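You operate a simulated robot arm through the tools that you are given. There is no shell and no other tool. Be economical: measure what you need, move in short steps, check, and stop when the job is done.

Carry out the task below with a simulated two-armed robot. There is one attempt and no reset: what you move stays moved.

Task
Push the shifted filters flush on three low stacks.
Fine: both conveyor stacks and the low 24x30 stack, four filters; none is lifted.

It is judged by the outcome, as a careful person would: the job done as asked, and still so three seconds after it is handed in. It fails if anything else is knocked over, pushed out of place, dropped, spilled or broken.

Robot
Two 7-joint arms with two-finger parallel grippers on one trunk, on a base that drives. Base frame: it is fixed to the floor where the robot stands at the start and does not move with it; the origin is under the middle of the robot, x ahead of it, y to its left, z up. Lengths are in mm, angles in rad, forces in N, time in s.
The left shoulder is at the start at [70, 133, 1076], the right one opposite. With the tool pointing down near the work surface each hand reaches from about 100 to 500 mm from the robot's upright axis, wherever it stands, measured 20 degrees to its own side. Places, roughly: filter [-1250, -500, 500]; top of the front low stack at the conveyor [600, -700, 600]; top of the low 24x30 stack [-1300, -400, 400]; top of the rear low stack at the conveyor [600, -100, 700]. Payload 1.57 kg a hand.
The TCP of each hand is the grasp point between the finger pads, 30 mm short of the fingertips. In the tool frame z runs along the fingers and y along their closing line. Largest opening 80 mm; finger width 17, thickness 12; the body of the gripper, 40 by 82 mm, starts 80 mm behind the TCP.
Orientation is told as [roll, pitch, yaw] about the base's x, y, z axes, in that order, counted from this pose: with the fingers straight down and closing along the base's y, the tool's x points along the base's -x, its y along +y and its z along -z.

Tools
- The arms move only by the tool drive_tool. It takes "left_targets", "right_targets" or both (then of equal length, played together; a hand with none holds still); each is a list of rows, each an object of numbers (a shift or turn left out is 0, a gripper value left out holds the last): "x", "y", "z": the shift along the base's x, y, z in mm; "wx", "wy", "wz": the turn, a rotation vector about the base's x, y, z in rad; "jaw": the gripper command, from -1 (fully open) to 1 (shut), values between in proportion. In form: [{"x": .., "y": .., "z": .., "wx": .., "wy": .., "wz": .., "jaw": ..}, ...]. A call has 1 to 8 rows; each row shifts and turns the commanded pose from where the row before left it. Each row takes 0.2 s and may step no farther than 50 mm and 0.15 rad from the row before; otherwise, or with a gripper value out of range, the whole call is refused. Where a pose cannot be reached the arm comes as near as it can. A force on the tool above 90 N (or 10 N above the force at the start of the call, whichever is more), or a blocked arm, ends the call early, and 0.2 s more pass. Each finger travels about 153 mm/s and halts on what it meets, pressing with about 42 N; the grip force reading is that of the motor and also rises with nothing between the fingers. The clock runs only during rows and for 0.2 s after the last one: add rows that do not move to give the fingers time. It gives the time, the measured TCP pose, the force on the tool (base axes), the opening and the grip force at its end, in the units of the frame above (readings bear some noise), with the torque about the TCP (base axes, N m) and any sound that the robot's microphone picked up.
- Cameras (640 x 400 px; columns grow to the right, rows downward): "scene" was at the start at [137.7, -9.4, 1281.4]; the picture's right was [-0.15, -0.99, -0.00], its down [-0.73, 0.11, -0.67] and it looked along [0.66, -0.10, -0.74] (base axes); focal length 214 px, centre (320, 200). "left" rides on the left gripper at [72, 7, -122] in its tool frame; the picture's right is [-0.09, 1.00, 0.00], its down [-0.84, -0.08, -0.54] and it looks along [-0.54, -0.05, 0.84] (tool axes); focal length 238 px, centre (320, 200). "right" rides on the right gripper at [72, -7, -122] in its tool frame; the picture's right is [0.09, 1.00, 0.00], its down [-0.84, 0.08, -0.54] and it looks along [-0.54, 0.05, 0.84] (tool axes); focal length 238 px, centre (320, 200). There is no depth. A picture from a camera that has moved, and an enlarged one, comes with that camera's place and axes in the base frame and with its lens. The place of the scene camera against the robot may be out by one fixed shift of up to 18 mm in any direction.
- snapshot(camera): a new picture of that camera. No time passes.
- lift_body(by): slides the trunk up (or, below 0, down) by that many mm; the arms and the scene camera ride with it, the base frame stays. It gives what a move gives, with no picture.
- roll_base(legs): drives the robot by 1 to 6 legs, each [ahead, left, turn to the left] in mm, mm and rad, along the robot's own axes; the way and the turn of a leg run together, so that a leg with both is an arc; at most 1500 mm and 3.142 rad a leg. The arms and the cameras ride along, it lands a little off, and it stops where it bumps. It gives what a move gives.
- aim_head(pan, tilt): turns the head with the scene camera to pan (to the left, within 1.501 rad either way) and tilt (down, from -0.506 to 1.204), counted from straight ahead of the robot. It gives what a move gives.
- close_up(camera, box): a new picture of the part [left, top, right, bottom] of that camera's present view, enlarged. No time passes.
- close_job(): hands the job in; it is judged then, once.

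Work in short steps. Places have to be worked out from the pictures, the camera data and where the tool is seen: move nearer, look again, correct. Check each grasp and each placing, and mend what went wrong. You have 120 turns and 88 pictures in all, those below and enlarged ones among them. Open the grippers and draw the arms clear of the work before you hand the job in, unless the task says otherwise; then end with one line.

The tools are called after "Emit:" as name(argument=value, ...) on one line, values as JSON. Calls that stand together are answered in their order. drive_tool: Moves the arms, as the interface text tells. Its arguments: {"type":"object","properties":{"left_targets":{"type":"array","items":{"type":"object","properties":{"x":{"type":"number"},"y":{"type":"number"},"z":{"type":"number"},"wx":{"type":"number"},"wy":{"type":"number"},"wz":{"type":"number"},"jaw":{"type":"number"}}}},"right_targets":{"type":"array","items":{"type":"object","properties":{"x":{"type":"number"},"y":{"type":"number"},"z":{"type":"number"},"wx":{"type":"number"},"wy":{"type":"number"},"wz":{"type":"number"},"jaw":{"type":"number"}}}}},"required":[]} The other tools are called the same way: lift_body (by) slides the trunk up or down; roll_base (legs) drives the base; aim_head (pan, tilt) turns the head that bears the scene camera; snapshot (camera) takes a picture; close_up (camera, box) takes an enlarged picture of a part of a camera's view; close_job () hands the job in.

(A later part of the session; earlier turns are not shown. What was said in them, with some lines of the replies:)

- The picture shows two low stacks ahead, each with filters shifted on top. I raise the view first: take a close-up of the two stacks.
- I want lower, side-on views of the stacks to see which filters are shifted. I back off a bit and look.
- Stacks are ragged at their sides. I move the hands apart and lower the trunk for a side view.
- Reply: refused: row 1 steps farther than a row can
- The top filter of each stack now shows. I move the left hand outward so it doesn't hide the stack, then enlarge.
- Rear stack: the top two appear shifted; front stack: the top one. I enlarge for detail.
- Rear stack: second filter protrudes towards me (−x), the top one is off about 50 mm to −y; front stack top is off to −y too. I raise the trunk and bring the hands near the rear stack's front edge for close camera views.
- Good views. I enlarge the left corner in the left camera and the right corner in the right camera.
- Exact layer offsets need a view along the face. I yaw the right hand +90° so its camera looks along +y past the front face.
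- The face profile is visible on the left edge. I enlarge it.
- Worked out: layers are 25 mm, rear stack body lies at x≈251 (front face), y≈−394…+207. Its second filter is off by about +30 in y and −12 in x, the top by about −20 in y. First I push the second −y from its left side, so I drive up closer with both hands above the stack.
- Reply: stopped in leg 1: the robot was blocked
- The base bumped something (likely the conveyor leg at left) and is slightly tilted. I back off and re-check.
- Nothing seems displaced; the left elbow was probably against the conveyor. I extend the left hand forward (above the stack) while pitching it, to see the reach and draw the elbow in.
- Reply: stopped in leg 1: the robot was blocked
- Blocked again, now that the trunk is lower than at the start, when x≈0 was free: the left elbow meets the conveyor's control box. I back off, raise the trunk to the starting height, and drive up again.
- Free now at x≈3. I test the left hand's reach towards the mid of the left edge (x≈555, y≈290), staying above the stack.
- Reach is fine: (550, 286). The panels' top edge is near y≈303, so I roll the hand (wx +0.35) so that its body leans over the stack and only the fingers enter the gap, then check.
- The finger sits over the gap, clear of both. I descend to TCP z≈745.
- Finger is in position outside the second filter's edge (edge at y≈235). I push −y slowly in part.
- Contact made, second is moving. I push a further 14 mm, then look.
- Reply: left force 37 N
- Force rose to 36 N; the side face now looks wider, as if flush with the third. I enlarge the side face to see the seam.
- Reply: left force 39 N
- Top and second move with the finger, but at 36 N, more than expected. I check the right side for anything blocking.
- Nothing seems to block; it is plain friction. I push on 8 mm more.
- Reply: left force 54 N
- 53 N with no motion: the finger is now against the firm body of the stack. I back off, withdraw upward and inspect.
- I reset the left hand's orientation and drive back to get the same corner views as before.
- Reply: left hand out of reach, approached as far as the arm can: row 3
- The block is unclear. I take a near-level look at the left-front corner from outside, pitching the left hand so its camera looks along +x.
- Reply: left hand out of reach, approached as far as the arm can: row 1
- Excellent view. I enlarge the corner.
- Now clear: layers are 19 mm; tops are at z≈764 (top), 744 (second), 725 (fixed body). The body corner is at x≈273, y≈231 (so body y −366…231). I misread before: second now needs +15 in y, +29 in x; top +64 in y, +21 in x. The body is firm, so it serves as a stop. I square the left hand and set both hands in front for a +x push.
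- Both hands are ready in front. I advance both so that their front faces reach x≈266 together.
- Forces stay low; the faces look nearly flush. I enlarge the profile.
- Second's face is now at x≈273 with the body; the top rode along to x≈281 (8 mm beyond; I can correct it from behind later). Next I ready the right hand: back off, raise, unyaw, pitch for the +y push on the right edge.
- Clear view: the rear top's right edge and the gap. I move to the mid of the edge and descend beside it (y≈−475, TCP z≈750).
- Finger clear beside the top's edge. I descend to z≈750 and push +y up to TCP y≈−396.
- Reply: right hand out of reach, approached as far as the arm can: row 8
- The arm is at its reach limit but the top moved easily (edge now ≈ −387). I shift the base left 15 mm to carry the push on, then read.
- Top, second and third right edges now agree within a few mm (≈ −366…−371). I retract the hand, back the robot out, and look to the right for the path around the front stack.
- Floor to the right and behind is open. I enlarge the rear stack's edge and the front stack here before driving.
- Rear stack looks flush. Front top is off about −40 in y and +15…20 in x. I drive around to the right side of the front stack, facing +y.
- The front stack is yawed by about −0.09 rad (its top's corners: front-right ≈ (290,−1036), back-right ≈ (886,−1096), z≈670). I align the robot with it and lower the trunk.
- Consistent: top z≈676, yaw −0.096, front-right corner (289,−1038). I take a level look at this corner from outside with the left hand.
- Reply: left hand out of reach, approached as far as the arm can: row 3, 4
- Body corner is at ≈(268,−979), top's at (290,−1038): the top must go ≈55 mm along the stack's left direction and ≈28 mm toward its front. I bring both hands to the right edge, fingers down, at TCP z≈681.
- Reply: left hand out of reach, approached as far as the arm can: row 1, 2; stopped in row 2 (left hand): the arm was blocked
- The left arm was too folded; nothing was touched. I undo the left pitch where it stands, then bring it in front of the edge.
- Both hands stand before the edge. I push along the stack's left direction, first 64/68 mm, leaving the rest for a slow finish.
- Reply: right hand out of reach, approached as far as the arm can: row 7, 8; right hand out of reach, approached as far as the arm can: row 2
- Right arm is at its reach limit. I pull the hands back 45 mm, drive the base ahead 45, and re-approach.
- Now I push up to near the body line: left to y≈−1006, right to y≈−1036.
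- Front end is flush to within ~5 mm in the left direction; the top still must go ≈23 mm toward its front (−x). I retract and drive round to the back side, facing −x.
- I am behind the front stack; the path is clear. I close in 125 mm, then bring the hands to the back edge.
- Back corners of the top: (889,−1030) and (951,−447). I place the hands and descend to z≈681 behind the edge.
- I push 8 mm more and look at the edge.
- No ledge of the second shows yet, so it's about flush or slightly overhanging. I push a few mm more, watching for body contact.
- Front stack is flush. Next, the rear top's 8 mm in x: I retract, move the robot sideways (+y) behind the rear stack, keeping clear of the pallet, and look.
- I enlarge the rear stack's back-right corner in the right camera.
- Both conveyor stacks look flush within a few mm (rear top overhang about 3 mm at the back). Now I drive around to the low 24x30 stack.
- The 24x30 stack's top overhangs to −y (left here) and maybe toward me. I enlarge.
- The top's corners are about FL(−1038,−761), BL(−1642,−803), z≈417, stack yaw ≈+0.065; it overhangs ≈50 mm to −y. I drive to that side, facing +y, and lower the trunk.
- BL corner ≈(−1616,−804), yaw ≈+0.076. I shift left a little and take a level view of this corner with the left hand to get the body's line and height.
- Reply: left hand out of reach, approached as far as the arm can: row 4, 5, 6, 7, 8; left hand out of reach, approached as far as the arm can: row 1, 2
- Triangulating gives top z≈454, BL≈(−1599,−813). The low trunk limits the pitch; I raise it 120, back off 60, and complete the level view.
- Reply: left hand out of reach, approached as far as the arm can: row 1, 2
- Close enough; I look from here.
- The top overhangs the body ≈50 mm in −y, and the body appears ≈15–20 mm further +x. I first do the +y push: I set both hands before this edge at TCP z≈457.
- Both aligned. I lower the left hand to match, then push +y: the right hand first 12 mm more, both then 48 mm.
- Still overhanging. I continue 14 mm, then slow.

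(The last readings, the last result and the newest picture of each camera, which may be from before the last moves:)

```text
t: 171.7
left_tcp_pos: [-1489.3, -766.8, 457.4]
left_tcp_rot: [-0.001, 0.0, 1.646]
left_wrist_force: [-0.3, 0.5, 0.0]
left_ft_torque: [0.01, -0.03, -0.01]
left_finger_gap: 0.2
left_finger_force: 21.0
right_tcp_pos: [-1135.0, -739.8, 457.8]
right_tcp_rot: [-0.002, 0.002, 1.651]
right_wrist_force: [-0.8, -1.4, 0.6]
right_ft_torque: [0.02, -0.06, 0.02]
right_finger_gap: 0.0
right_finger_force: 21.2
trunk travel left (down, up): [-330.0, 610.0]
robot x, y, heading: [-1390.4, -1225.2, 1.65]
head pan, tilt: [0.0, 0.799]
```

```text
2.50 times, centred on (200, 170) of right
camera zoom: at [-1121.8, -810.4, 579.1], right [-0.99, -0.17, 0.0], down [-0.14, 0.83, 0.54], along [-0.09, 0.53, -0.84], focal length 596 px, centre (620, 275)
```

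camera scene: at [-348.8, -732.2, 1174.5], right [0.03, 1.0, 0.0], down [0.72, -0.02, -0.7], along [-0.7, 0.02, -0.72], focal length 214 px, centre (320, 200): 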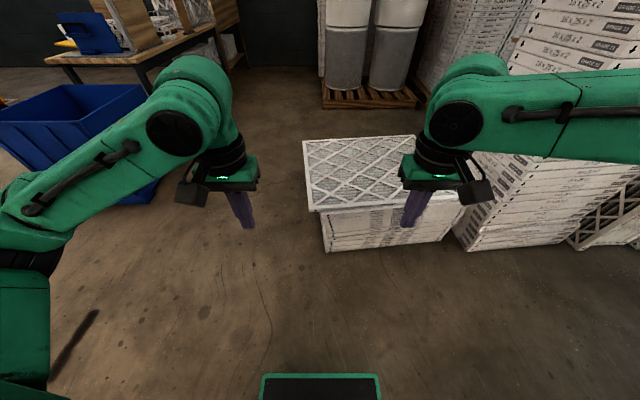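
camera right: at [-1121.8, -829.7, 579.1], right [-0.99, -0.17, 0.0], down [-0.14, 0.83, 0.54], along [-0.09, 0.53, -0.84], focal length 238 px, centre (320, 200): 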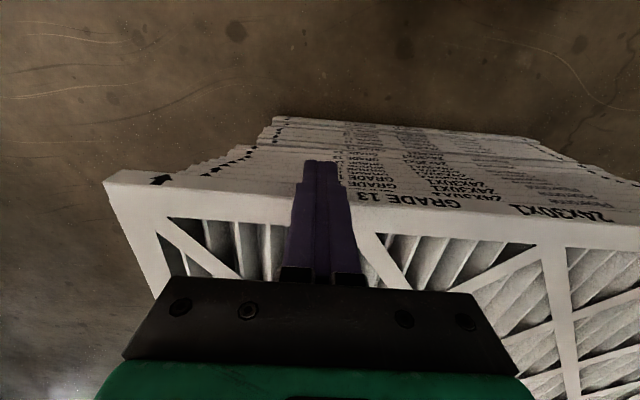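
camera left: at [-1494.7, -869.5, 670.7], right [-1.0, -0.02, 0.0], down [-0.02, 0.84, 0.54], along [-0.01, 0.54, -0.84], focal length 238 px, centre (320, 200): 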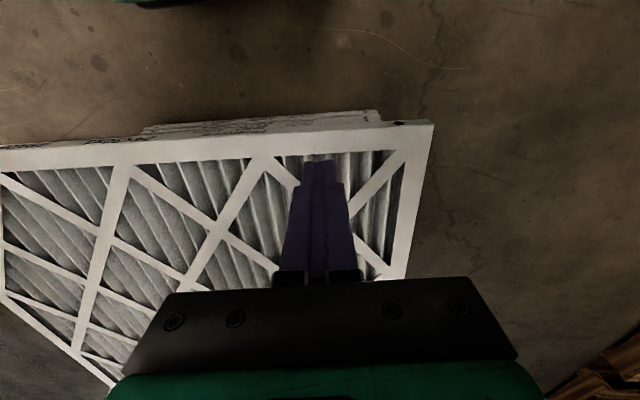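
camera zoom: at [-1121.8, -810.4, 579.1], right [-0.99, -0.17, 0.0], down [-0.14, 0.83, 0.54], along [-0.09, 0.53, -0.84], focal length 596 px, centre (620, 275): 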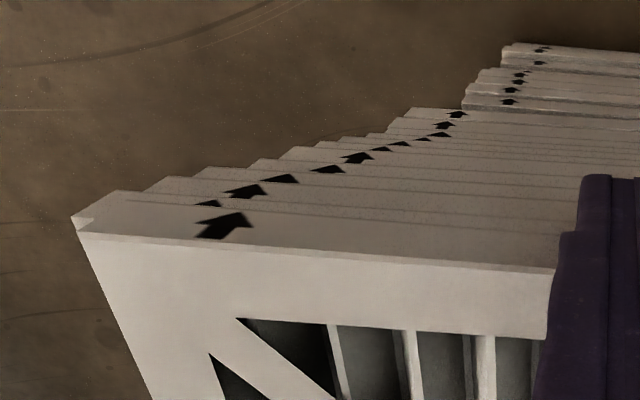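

About 5 mm of overhang remains here; the second's corner also peeks out ≈15 mm toward +x. I push 5 mm more in small steps.

Emit:
drive_tool(left_targets=[{"y": 2}, {"y": 2}, {}], right_targets=[{"y": 2}, {"y": 2}, {}])

Emit:
drive_tool(left_targets=[{"y": 2}, {}], right_targets=[{"y": 2}, {}])

Emit:
close_up(camera="right", box=[80, 110, 280, 240])

```text
t: 172.5
left_tcp_pos: [-1488.3, -767.8, 457.4]
left_tcp_rot: [0.001, 0.005, 1.647]
left_wrist_force: [-0.8, -29.3, 1.3]
left_ft_torque: [-0.6, 0.06, 0.12]
left_finger_gap: 0.1
left_finger_force: 21.5
right_tcp_pos: [-1133.8, -735.9, 459.3]
right_tcp_rot: [0.001, -0.005, 1.651]
right_wrist_force: [-0.1, -0.7, 0.0]
right_ft_torque: [-0.02, 0.01, -0.01]
right_finger_gap: 0.0
right_finger_force: 21.2
trunk travel left (down, up): [-330.0, 610.0]
robot x, y, heading: [-1395.4, -1230.3, 1.646]
head pan, tilt: [0.0, 0.799]
```

```text
t: 173.1
left_tcp_pos: [-1488.4, -767.0, 457.2]
left_tcp_rot: [0.004, 0.009, 1.644]
left_wrist_force: [-2.5, -47.6, -3.3]
left_ft_torque: [-1.08, -0.01, 0.13]
left_finger_gap: 0.0
left_finger_force: 21.2
right_tcp_pos: [-1134.4, -733.7, 459.4]
right_tcp_rot: [-0.004, -0.005, 1.652]
right_wrist_force: [0.1, -1.2, 1.2]
right_ft_torque: [-0.04, -0.02, 0.02]
right_finger_gap: 0.1
right_finger_force: 21.6
trunk travel left (down, up): [-330.0, 610.0]
robot x, y, heading: [-1391.6, -1227.6, 1.652]
head pan, tilt: [0.0, 0.799]
```

```text
3.08 times, centred on (180, 175) of right
camera zoom: at [-1122.6, -806.6, 581.0], right [-0.99, -0.17, 0.0], down [-0.14, 0.83, 0.55], along [-0.09, 0.54, -0.84], focal length 733 px, centre (751, 277)
```

zoom: 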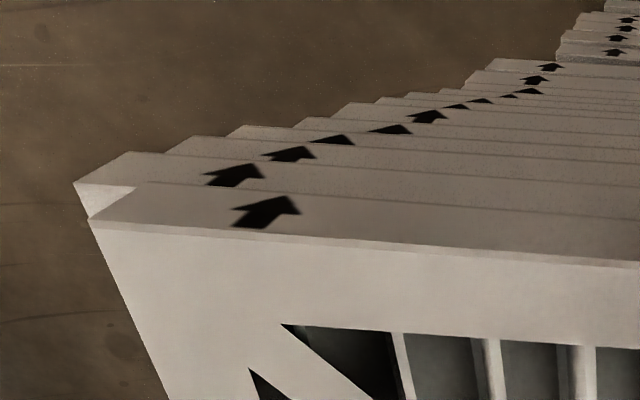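

Left finger meets the firm body (47 N) and the picture shows top and second flush in y; body yaw ≈0.09. Remaining: ≈17 mm toward +x, to be pushed from the −x side. I retract and drive round, then look.

Emit:
drive_tool(left_targets=[{"y": -30}, {"y": -15, "z": 30}, {"z": 45}, {"z": 45}, {"z": 40}, {}], right_targets=[{"y": -30}, {"y": -15, "z": 30}, {"z": 45}, {"z": 45}, {"z": 40}, {}])

Emit:
roll_base(legs=[[-40, 0, 0], [0, 700, 0]])

Emit:
snapshot(camera="scene")

```text
t: 174.5
left_tcp_pos: [-1489.7, -804.9, 616.0]
left_tcp_rot: [-0.001, 0.002, 1.649]
left_wrist_force: [0.1, 0.1, -0.7]
left_ft_torque: [-0.01, 0.01, 0.0]
left_finger_gap: 0.1
left_finger_force: 21.5
right_tcp_pos: [-1135.8, -777.6, 614.2]
right_tcp_rot: [0.001, -0.001, 1.651]
right_wrist_force: [0.3, -0.8, 0.3]
right_ft_torque: [0.03, 0.04, -0.04]
right_finger_gap: 0.0
right_finger_force: 21.0
trunk travel left (down, up): [-330.0, 610.0]
robot x, y, heading: [-1387.7, -1231.7, 1.646]
head pan, tilt: [0.0, 0.799]
```

```text
t: 178.8
left_tcp_pos: [-2187.1, -895.5, 615.2]
left_tcp_rot: [-0.001, 0.001, 1.641]
left_wrist_force: [0.5, -0.1, 0.1]
left_ft_torque: [0.04, 0.01, 0.02]
left_finger_gap: 0.1
left_finger_force: 20.8
right_tcp_pos: [-1834.9, -871.1, 615.5]
right_tcp_rot: [0.0, 0.0, 1.646]
right_wrist_force: [0.0, 0.2, -0.2]
right_ft_torque: [0.0, 0.0, 0.0]
right_finger_gap: 0.0
right_finger_force: 21.6
trunk travel left (down, up): [-330.0, 610.0]
robot x, y, heading: [-2089.0, -1317.2, 1.646]
head pan, tilt: [0.0, 0.799]
```

```text
6 pictures are left
camera scene: at [-2090.6, -1186.8, 964.5], right [1.0, 0.07, 0.0], down [0.05, -0.72, -0.7], along [-0.05, 0.7, -0.72], focal length 214 px, centre (320, 200)
```

scene: 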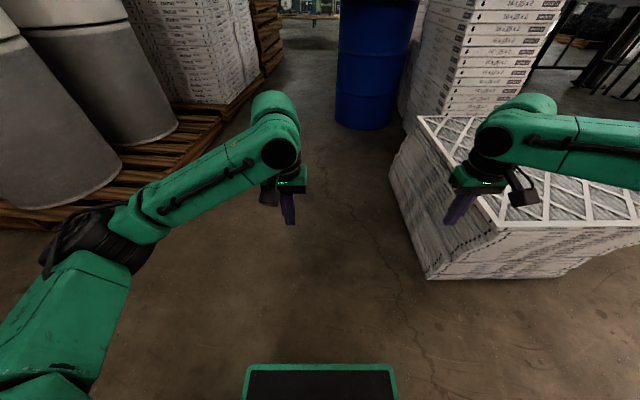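

The aisle is free (pallet at x≈−3100). I drive ahead, turn to face +x, and close in.

Emit:
roll_base(legs=[[880, 0, 0], [0, 0, -1.554], [55, 0, 0]])

Emit:
snapshot(camera="left")

```text
t: 187.8
left_tcp_pos: [-1675.5, -321.8, 614.5]
left_tcp_rot: [-0.001, 0.0, 0.101]
left_wrist_force: [-0.4, 0.2, -0.4]
left_ft_torque: [0.01, 0.01, 0.01]
left_finger_gap: 0.0
left_finger_force: 21.1
right_tcp_pos: [-1638.1, -672.4, 613.9]
right_tcp_rot: [0.0, 0.003, 0.106]
right_wrist_force: [0.1, 0.0, 0.5]
right_ft_torque: [0.0, 0.01, 0.0]
right_finger_gap: 0.0
right_finger_force: 20.5
trunk travel left (down, up): [-330.0, 610.0]
robot x, y, heading: [-2097.3, -433.6, 0.102]
head pan, tilt: [0.0, 0.799]
```

```text
5 pictures are left
camera left: at [-1746.4, -321.9, 737.6], right [-0.01, 1.0, 0.0], down [0.84, 0.01, 0.54], along [0.54, 0.01, -0.84], focal length 238 px, centre (320, 200)
```

left: 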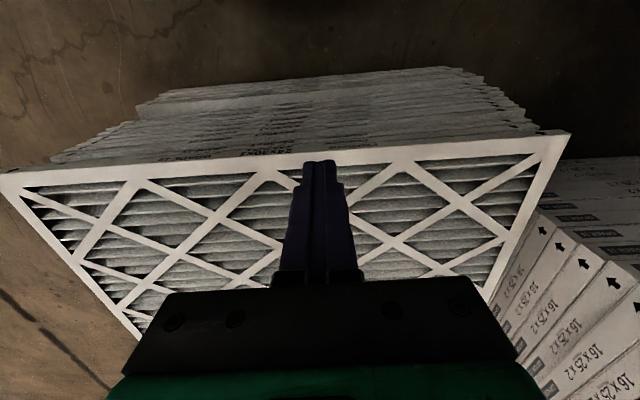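

Back edge: BL≈(−1602,−742), BR≈(−1661,−16). I move 25 mm closer and set the hands before the edge at y≈−230 and −530, then descend.

Emit:
roll_base(legs=[[25, 0, -0.01]])

Emit:
drive_tool(left_targets=[{"x": -9, "y": 30}, {"x": -9, "y": 30}, {"x": -9, "y": 30}, {}, {"z": -40}, {"z": -40}, {"z": -40}, {"z": -37}], right_targets=[{"x": -10, "y": 36}, {"x": -10, "y": 36}, {"x": -10, "y": 36}, {"x": -9, "y": 34}, {"z": -40}, {"z": -40}, {"z": -40}, {"z": -36}])

Emit:
drive_tool(left_targets=[{}, {}], right_targets=[{}, {}])

```text
t: 188.6
left_tcp_pos: [-1649.5, -322.6, 616.7]
left_tcp_rot: [0.0, 0.002, 0.092]
left_wrist_force: [0.3, 0.1, 0.0]
left_ft_torque: [-0.02, 0.0, 0.01]
left_finger_gap: 0.0
left_finger_force: 21.0
right_tcp_pos: [-1616.2, -674.4, 614.3]
right_tcp_rot: [-0.001, 0.002, 0.096]
right_wrist_force: [-0.5, 0.0, 1.0]
right_ft_torque: [0.01, 0.0, 0.01]
right_finger_gap: 0.0
right_finger_force: 21.4
trunk travel left (down, up): [-330.0, 610.0]
robot x, y, heading: [-2072.1, -427.1, 0.093]
head pan, tilt: [0.0, 0.799]
```

```text
t: 190.4
left_tcp_pos: [-1676.0, -232.3, 457.7]
left_tcp_rot: [-0.001, 0.0, 0.093]
left_wrist_force: [1.0, -0.1, 0.3]
left_ft_torque: [-0.03, 0.0, -0.02]
left_finger_gap: 0.0
left_finger_force: 21.1
right_tcp_pos: [-1655.8, -531.8, 456.8]
right_tcp_rot: [0.0, 0.001, 0.095]
right_wrist_force: [-0.1, 0.1, -0.7]
right_ft_torque: [-0.02, 0.02, 0.02]
right_finger_gap: 0.0
right_finger_force: 21.3
trunk travel left (down, up): [-330.0, 610.0]
robot x, y, heading: [-2069.1, -425.9, 0.1]
head pan, tilt: [0.0, 0.799]
```

```text
t: 191.0
left_tcp_pos: [-1676.0, -232.9, 457.6]
left_tcp_rot: [-0.001, 0.003, 0.092]
left_wrist_force: [-0.6, -0.7, 0.2]
left_ft_torque: [0.0, 0.06, 0.01]
left_finger_gap: 0.0
left_finger_force: 21.3
right_tcp_pos: [-1655.4, -531.1, 459.1]
right_tcp_rot: [-0.001, 0.0, 0.096]
right_wrist_force: [0.5, 0.7, 0.5]
right_ft_torque: [0.04, -0.02, 0.0]
right_finger_gap: 0.1
right_finger_force: 21.2
trunk travel left (down, up): [-330.0, 610.0]
robot x, y, heading: [-2069.3, -424.8, 0.09]
head pan, tilt: [0.0, 0.799]
```

I push +x, keeping the hands' line at the body's yaw: left 32, right 38 mm.

Emit:
drive_tool(left_targets=[{}, {"x": 6, "y": 0.5}, {"x": 6, "y": 0.5}, {"x": 6, "y": 0.5}, {"x": 6, "y": 0.5}, {"x": 4, "y": 0.4}, {"x": 4, "y": 0.4}, {}], right_targets=[{"x": 6}, {"x": 6, "y": 0.5}, {"x": 6, "y": 0.5}, {"x": 6, "y": 0.5}, {"x": 6, "y": 0.5}, {"x": 4, "y": 0.4}, {"x": 4, "y": 0.4}, {}])

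Emit:
close_up(camera="right", box=[60, 100, 320, 280])

```text
t: 192.8
left_tcp_pos: [-1645.0, -230.7, 459.2]
left_tcp_rot: [0.0, 0.0, 0.095]
left_wrist_force: [-0.1, 0.6, 0.0]
left_ft_torque: [0.01, -0.01, -0.02]
left_finger_gap: 0.1
left_finger_force: 21.3
right_tcp_pos: [-1620.2, -530.7, 459.0]
right_tcp_rot: [0.001, 0.001, 0.097]
right_wrist_force: [-1.2, -0.3, 0.6]
right_ft_torque: [0.0, 0.05, 0.01]
right_finger_gap: 0.0
right_finger_force: 20.7
trunk travel left (down, up): [-330.0, 610.0]
robot x, y, heading: [-2069.1, -427.9, 0.097]
head pan, tilt: [0.0, 0.799]
```

```text
2.22 times, centred on (190, 190) of right
camera zoom: at [-1690.2, -544.1, 581.0], right [-0.19, 0.98, 0.0], down [0.83, 0.16, 0.54], along [0.53, 0.1, -0.84], focal length 530 px, centre (609, 222)
```

zoom: 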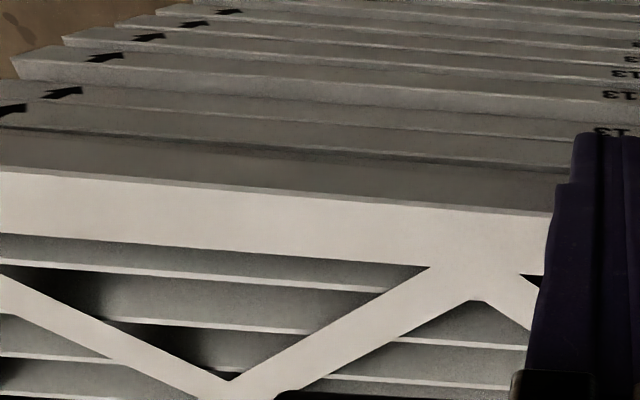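

A shadow line still shows a small overhang. I push on in small steps, watching for contact.

Emit:
drive_tool(left_targets=[{"x": 2}, {"x": 2}, {}], right_targets=[{"x": 2}, {"x": 2}, {}])

Emit:
drive_tool(left_targets=[{"x": 2}, {"x": 1}, {}], right_targets=[{"x": 2}, {"x": 1}, {}])

Emit:
close_up(camera="right", box=[60, 100, 320, 280])

```text
t: 193.6
left_tcp_pos: [-1641.4, -231.5, 459.2]
left_tcp_rot: [0.0, 0.002, 0.093]
left_wrist_force: [-1.8, 0.5, 1.5]
left_ft_torque: [0.02, -0.02, 0.01]
left_finger_gap: 0.0
left_finger_force: 21.2
right_tcp_pos: [-1614.5, -530.9, 458.5]
right_tcp_rot: [0.0, 0.0, 0.095]
right_wrist_force: [-0.4, 0.4, 1.0]
right_ft_torque: [-0.01, 0.02, 0.04]
right_finger_gap: 0.0
right_finger_force: 21.0
trunk travel left (down, up): [-330.0, 610.0]
robot x, y, heading: [-2068.2, -430.9, 0.091]
head pan, tilt: [0.0, 0.799]
```

```text
t: 194.4
left_tcp_pos: [-1640.3, -231.5, 459.7]
left_tcp_rot: [0.003, 0.005, 0.091]
left_wrist_force: [-25.5, -0.9, 1.0]
left_ft_torque: [0.05, 0.63, 0.04]
left_finger_gap: 0.0
left_finger_force: 21.3
right_tcp_pos: [-1612.2, -530.3, 460.4]
right_tcp_rot: [0.0, -0.002, 0.096]
right_wrist_force: [-1.5, 0.9, -2.1]
right_ft_torque: [-0.02, 0.02, 0.0]
right_finger_gap: 0.2
right_finger_force: 21.5
trunk travel left (down, up): [-330.0, 610.0]
robot x, y, heading: [-2073.5, -427.6, 0.093]
head pan, tilt: [0.0, 0.799]
```

```text
2.22 times, centred on (190, 190) of right
camera zoom: at [-1683.9, -544.1, 581.7], right [-0.19, 0.98, 0.0], down [0.82, 0.16, 0.54], along [0.53, 0.1, -0.84], focal length 530 px, centre (609, 222)
```

zoom: 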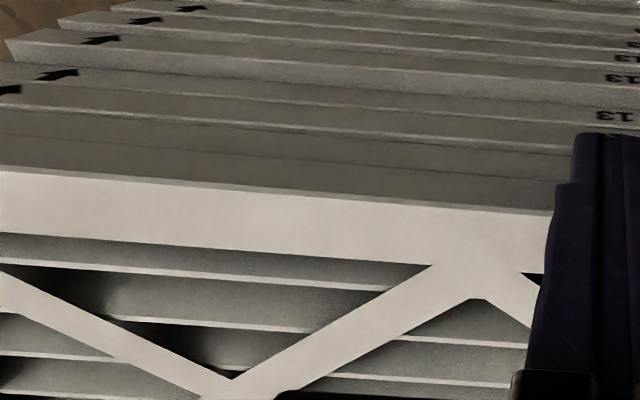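

Left finger meets the body (25 N) and the faces are now flush with no shadow line. I retract, open the grippers, and back away.

Emit:
drive_tool(left_targets=[{"x": -25}, {"x": -30}, {"z": 45}, {"z": 45}, {"z": 45}, {"z": 30, "jaw": -1}, {}, {}], right_targets=[{"x": -25}, {"x": -30}, {"z": 45}, {"z": 45}, {"z": 45}, {"z": 30, "jaw": -1}, {}, {}])

Emit:
roll_base(legs=[[-200, 0, 0]])

Emit:
snapshot(camera="scene")

```text
t: 196.2
left_tcp_pos: [-1692.4, -228.9, 624.9]
left_tcp_rot: [0.0, 0.003, 0.092]
left_wrist_force: [-0.4, -0.3, -0.4]
left_ft_torque: [0.05, 0.01, 0.02]
left_finger_gap: 80.2
left_finger_force: 0.1
right_tcp_pos: [-1666.7, -530.1, 625.4]
right_tcp_rot: [0.0, -0.001, 0.097]
right_wrist_force: [-0.8, 0.0, -0.8]
right_ft_torque: [0.0, -0.02, 0.04]
right_finger_gap: 80.1
right_finger_force: 0.0
trunk travel left (down, up): [-330.0, 610.0]
robot x, y, heading: [-2070.3, -426.5, 0.093]
head pan, tilt: [0.0, 0.799]
```

```text
t: 197.8
left_tcp_pos: [-1894.8, -249.1, 622.9]
left_tcp_rot: [0.0, -0.001, 0.091]
left_wrist_force: [0.6, 0.1, 0.8]
left_ft_torque: [0.02, 0.02, 0.03]
left_finger_gap: 80.4
left_finger_force: 0.1
right_tcp_pos: [-1869.8, -547.3, 626.8]
right_tcp_rot: [0.001, 0.001, 0.094]
right_wrist_force: [-0.8, -0.1, 0.5]
right_ft_torque: [-0.01, -0.04, -0.01]
right_finger_gap: 80.0
right_finger_force: 0.0
trunk travel left (down, up): [-330.0, 610.0]
robot x, y, heading: [-2273.8, -448.9, 0.091]
head pan, tilt: [0.0, 0.799]
```

```text
2 pictures are left
camera scene: at [-2135.5, -431.6, 964.6], right [0.09, -1.0, 0.0], down [-0.71, -0.07, -0.7], along [0.69, 0.06, -0.72], focal length 214 px, centre (320, 200)
```

scene: 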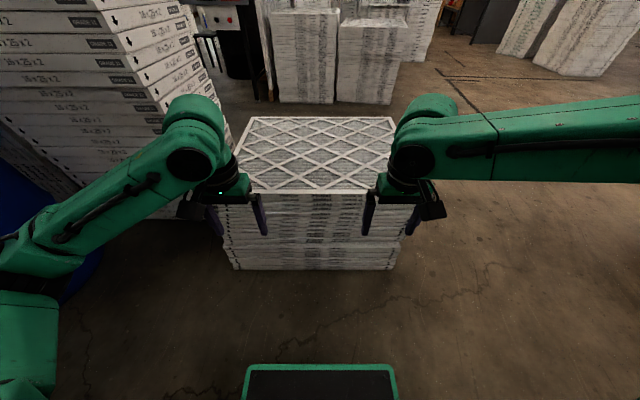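

The 24x30 stack's top lies flush, the conveyor stacks in the distance look squared, the grippers are open and the arms are clear. I hand the job in.

Emit:
close_job()

```text
The job is handed in.
```

The four shifted filters are pushed back flush to within about 5 mm: two on the rear conveyor stack and one each on the front conveyor stack and the low 24x30 stack. None was lifted, but early on I pushed the rear stack's second filter about 15 mm the wrong way and corrected it, and the robot twice bumped something beside the rear conveyor stack, probably the conveyor, with no visible displacement.
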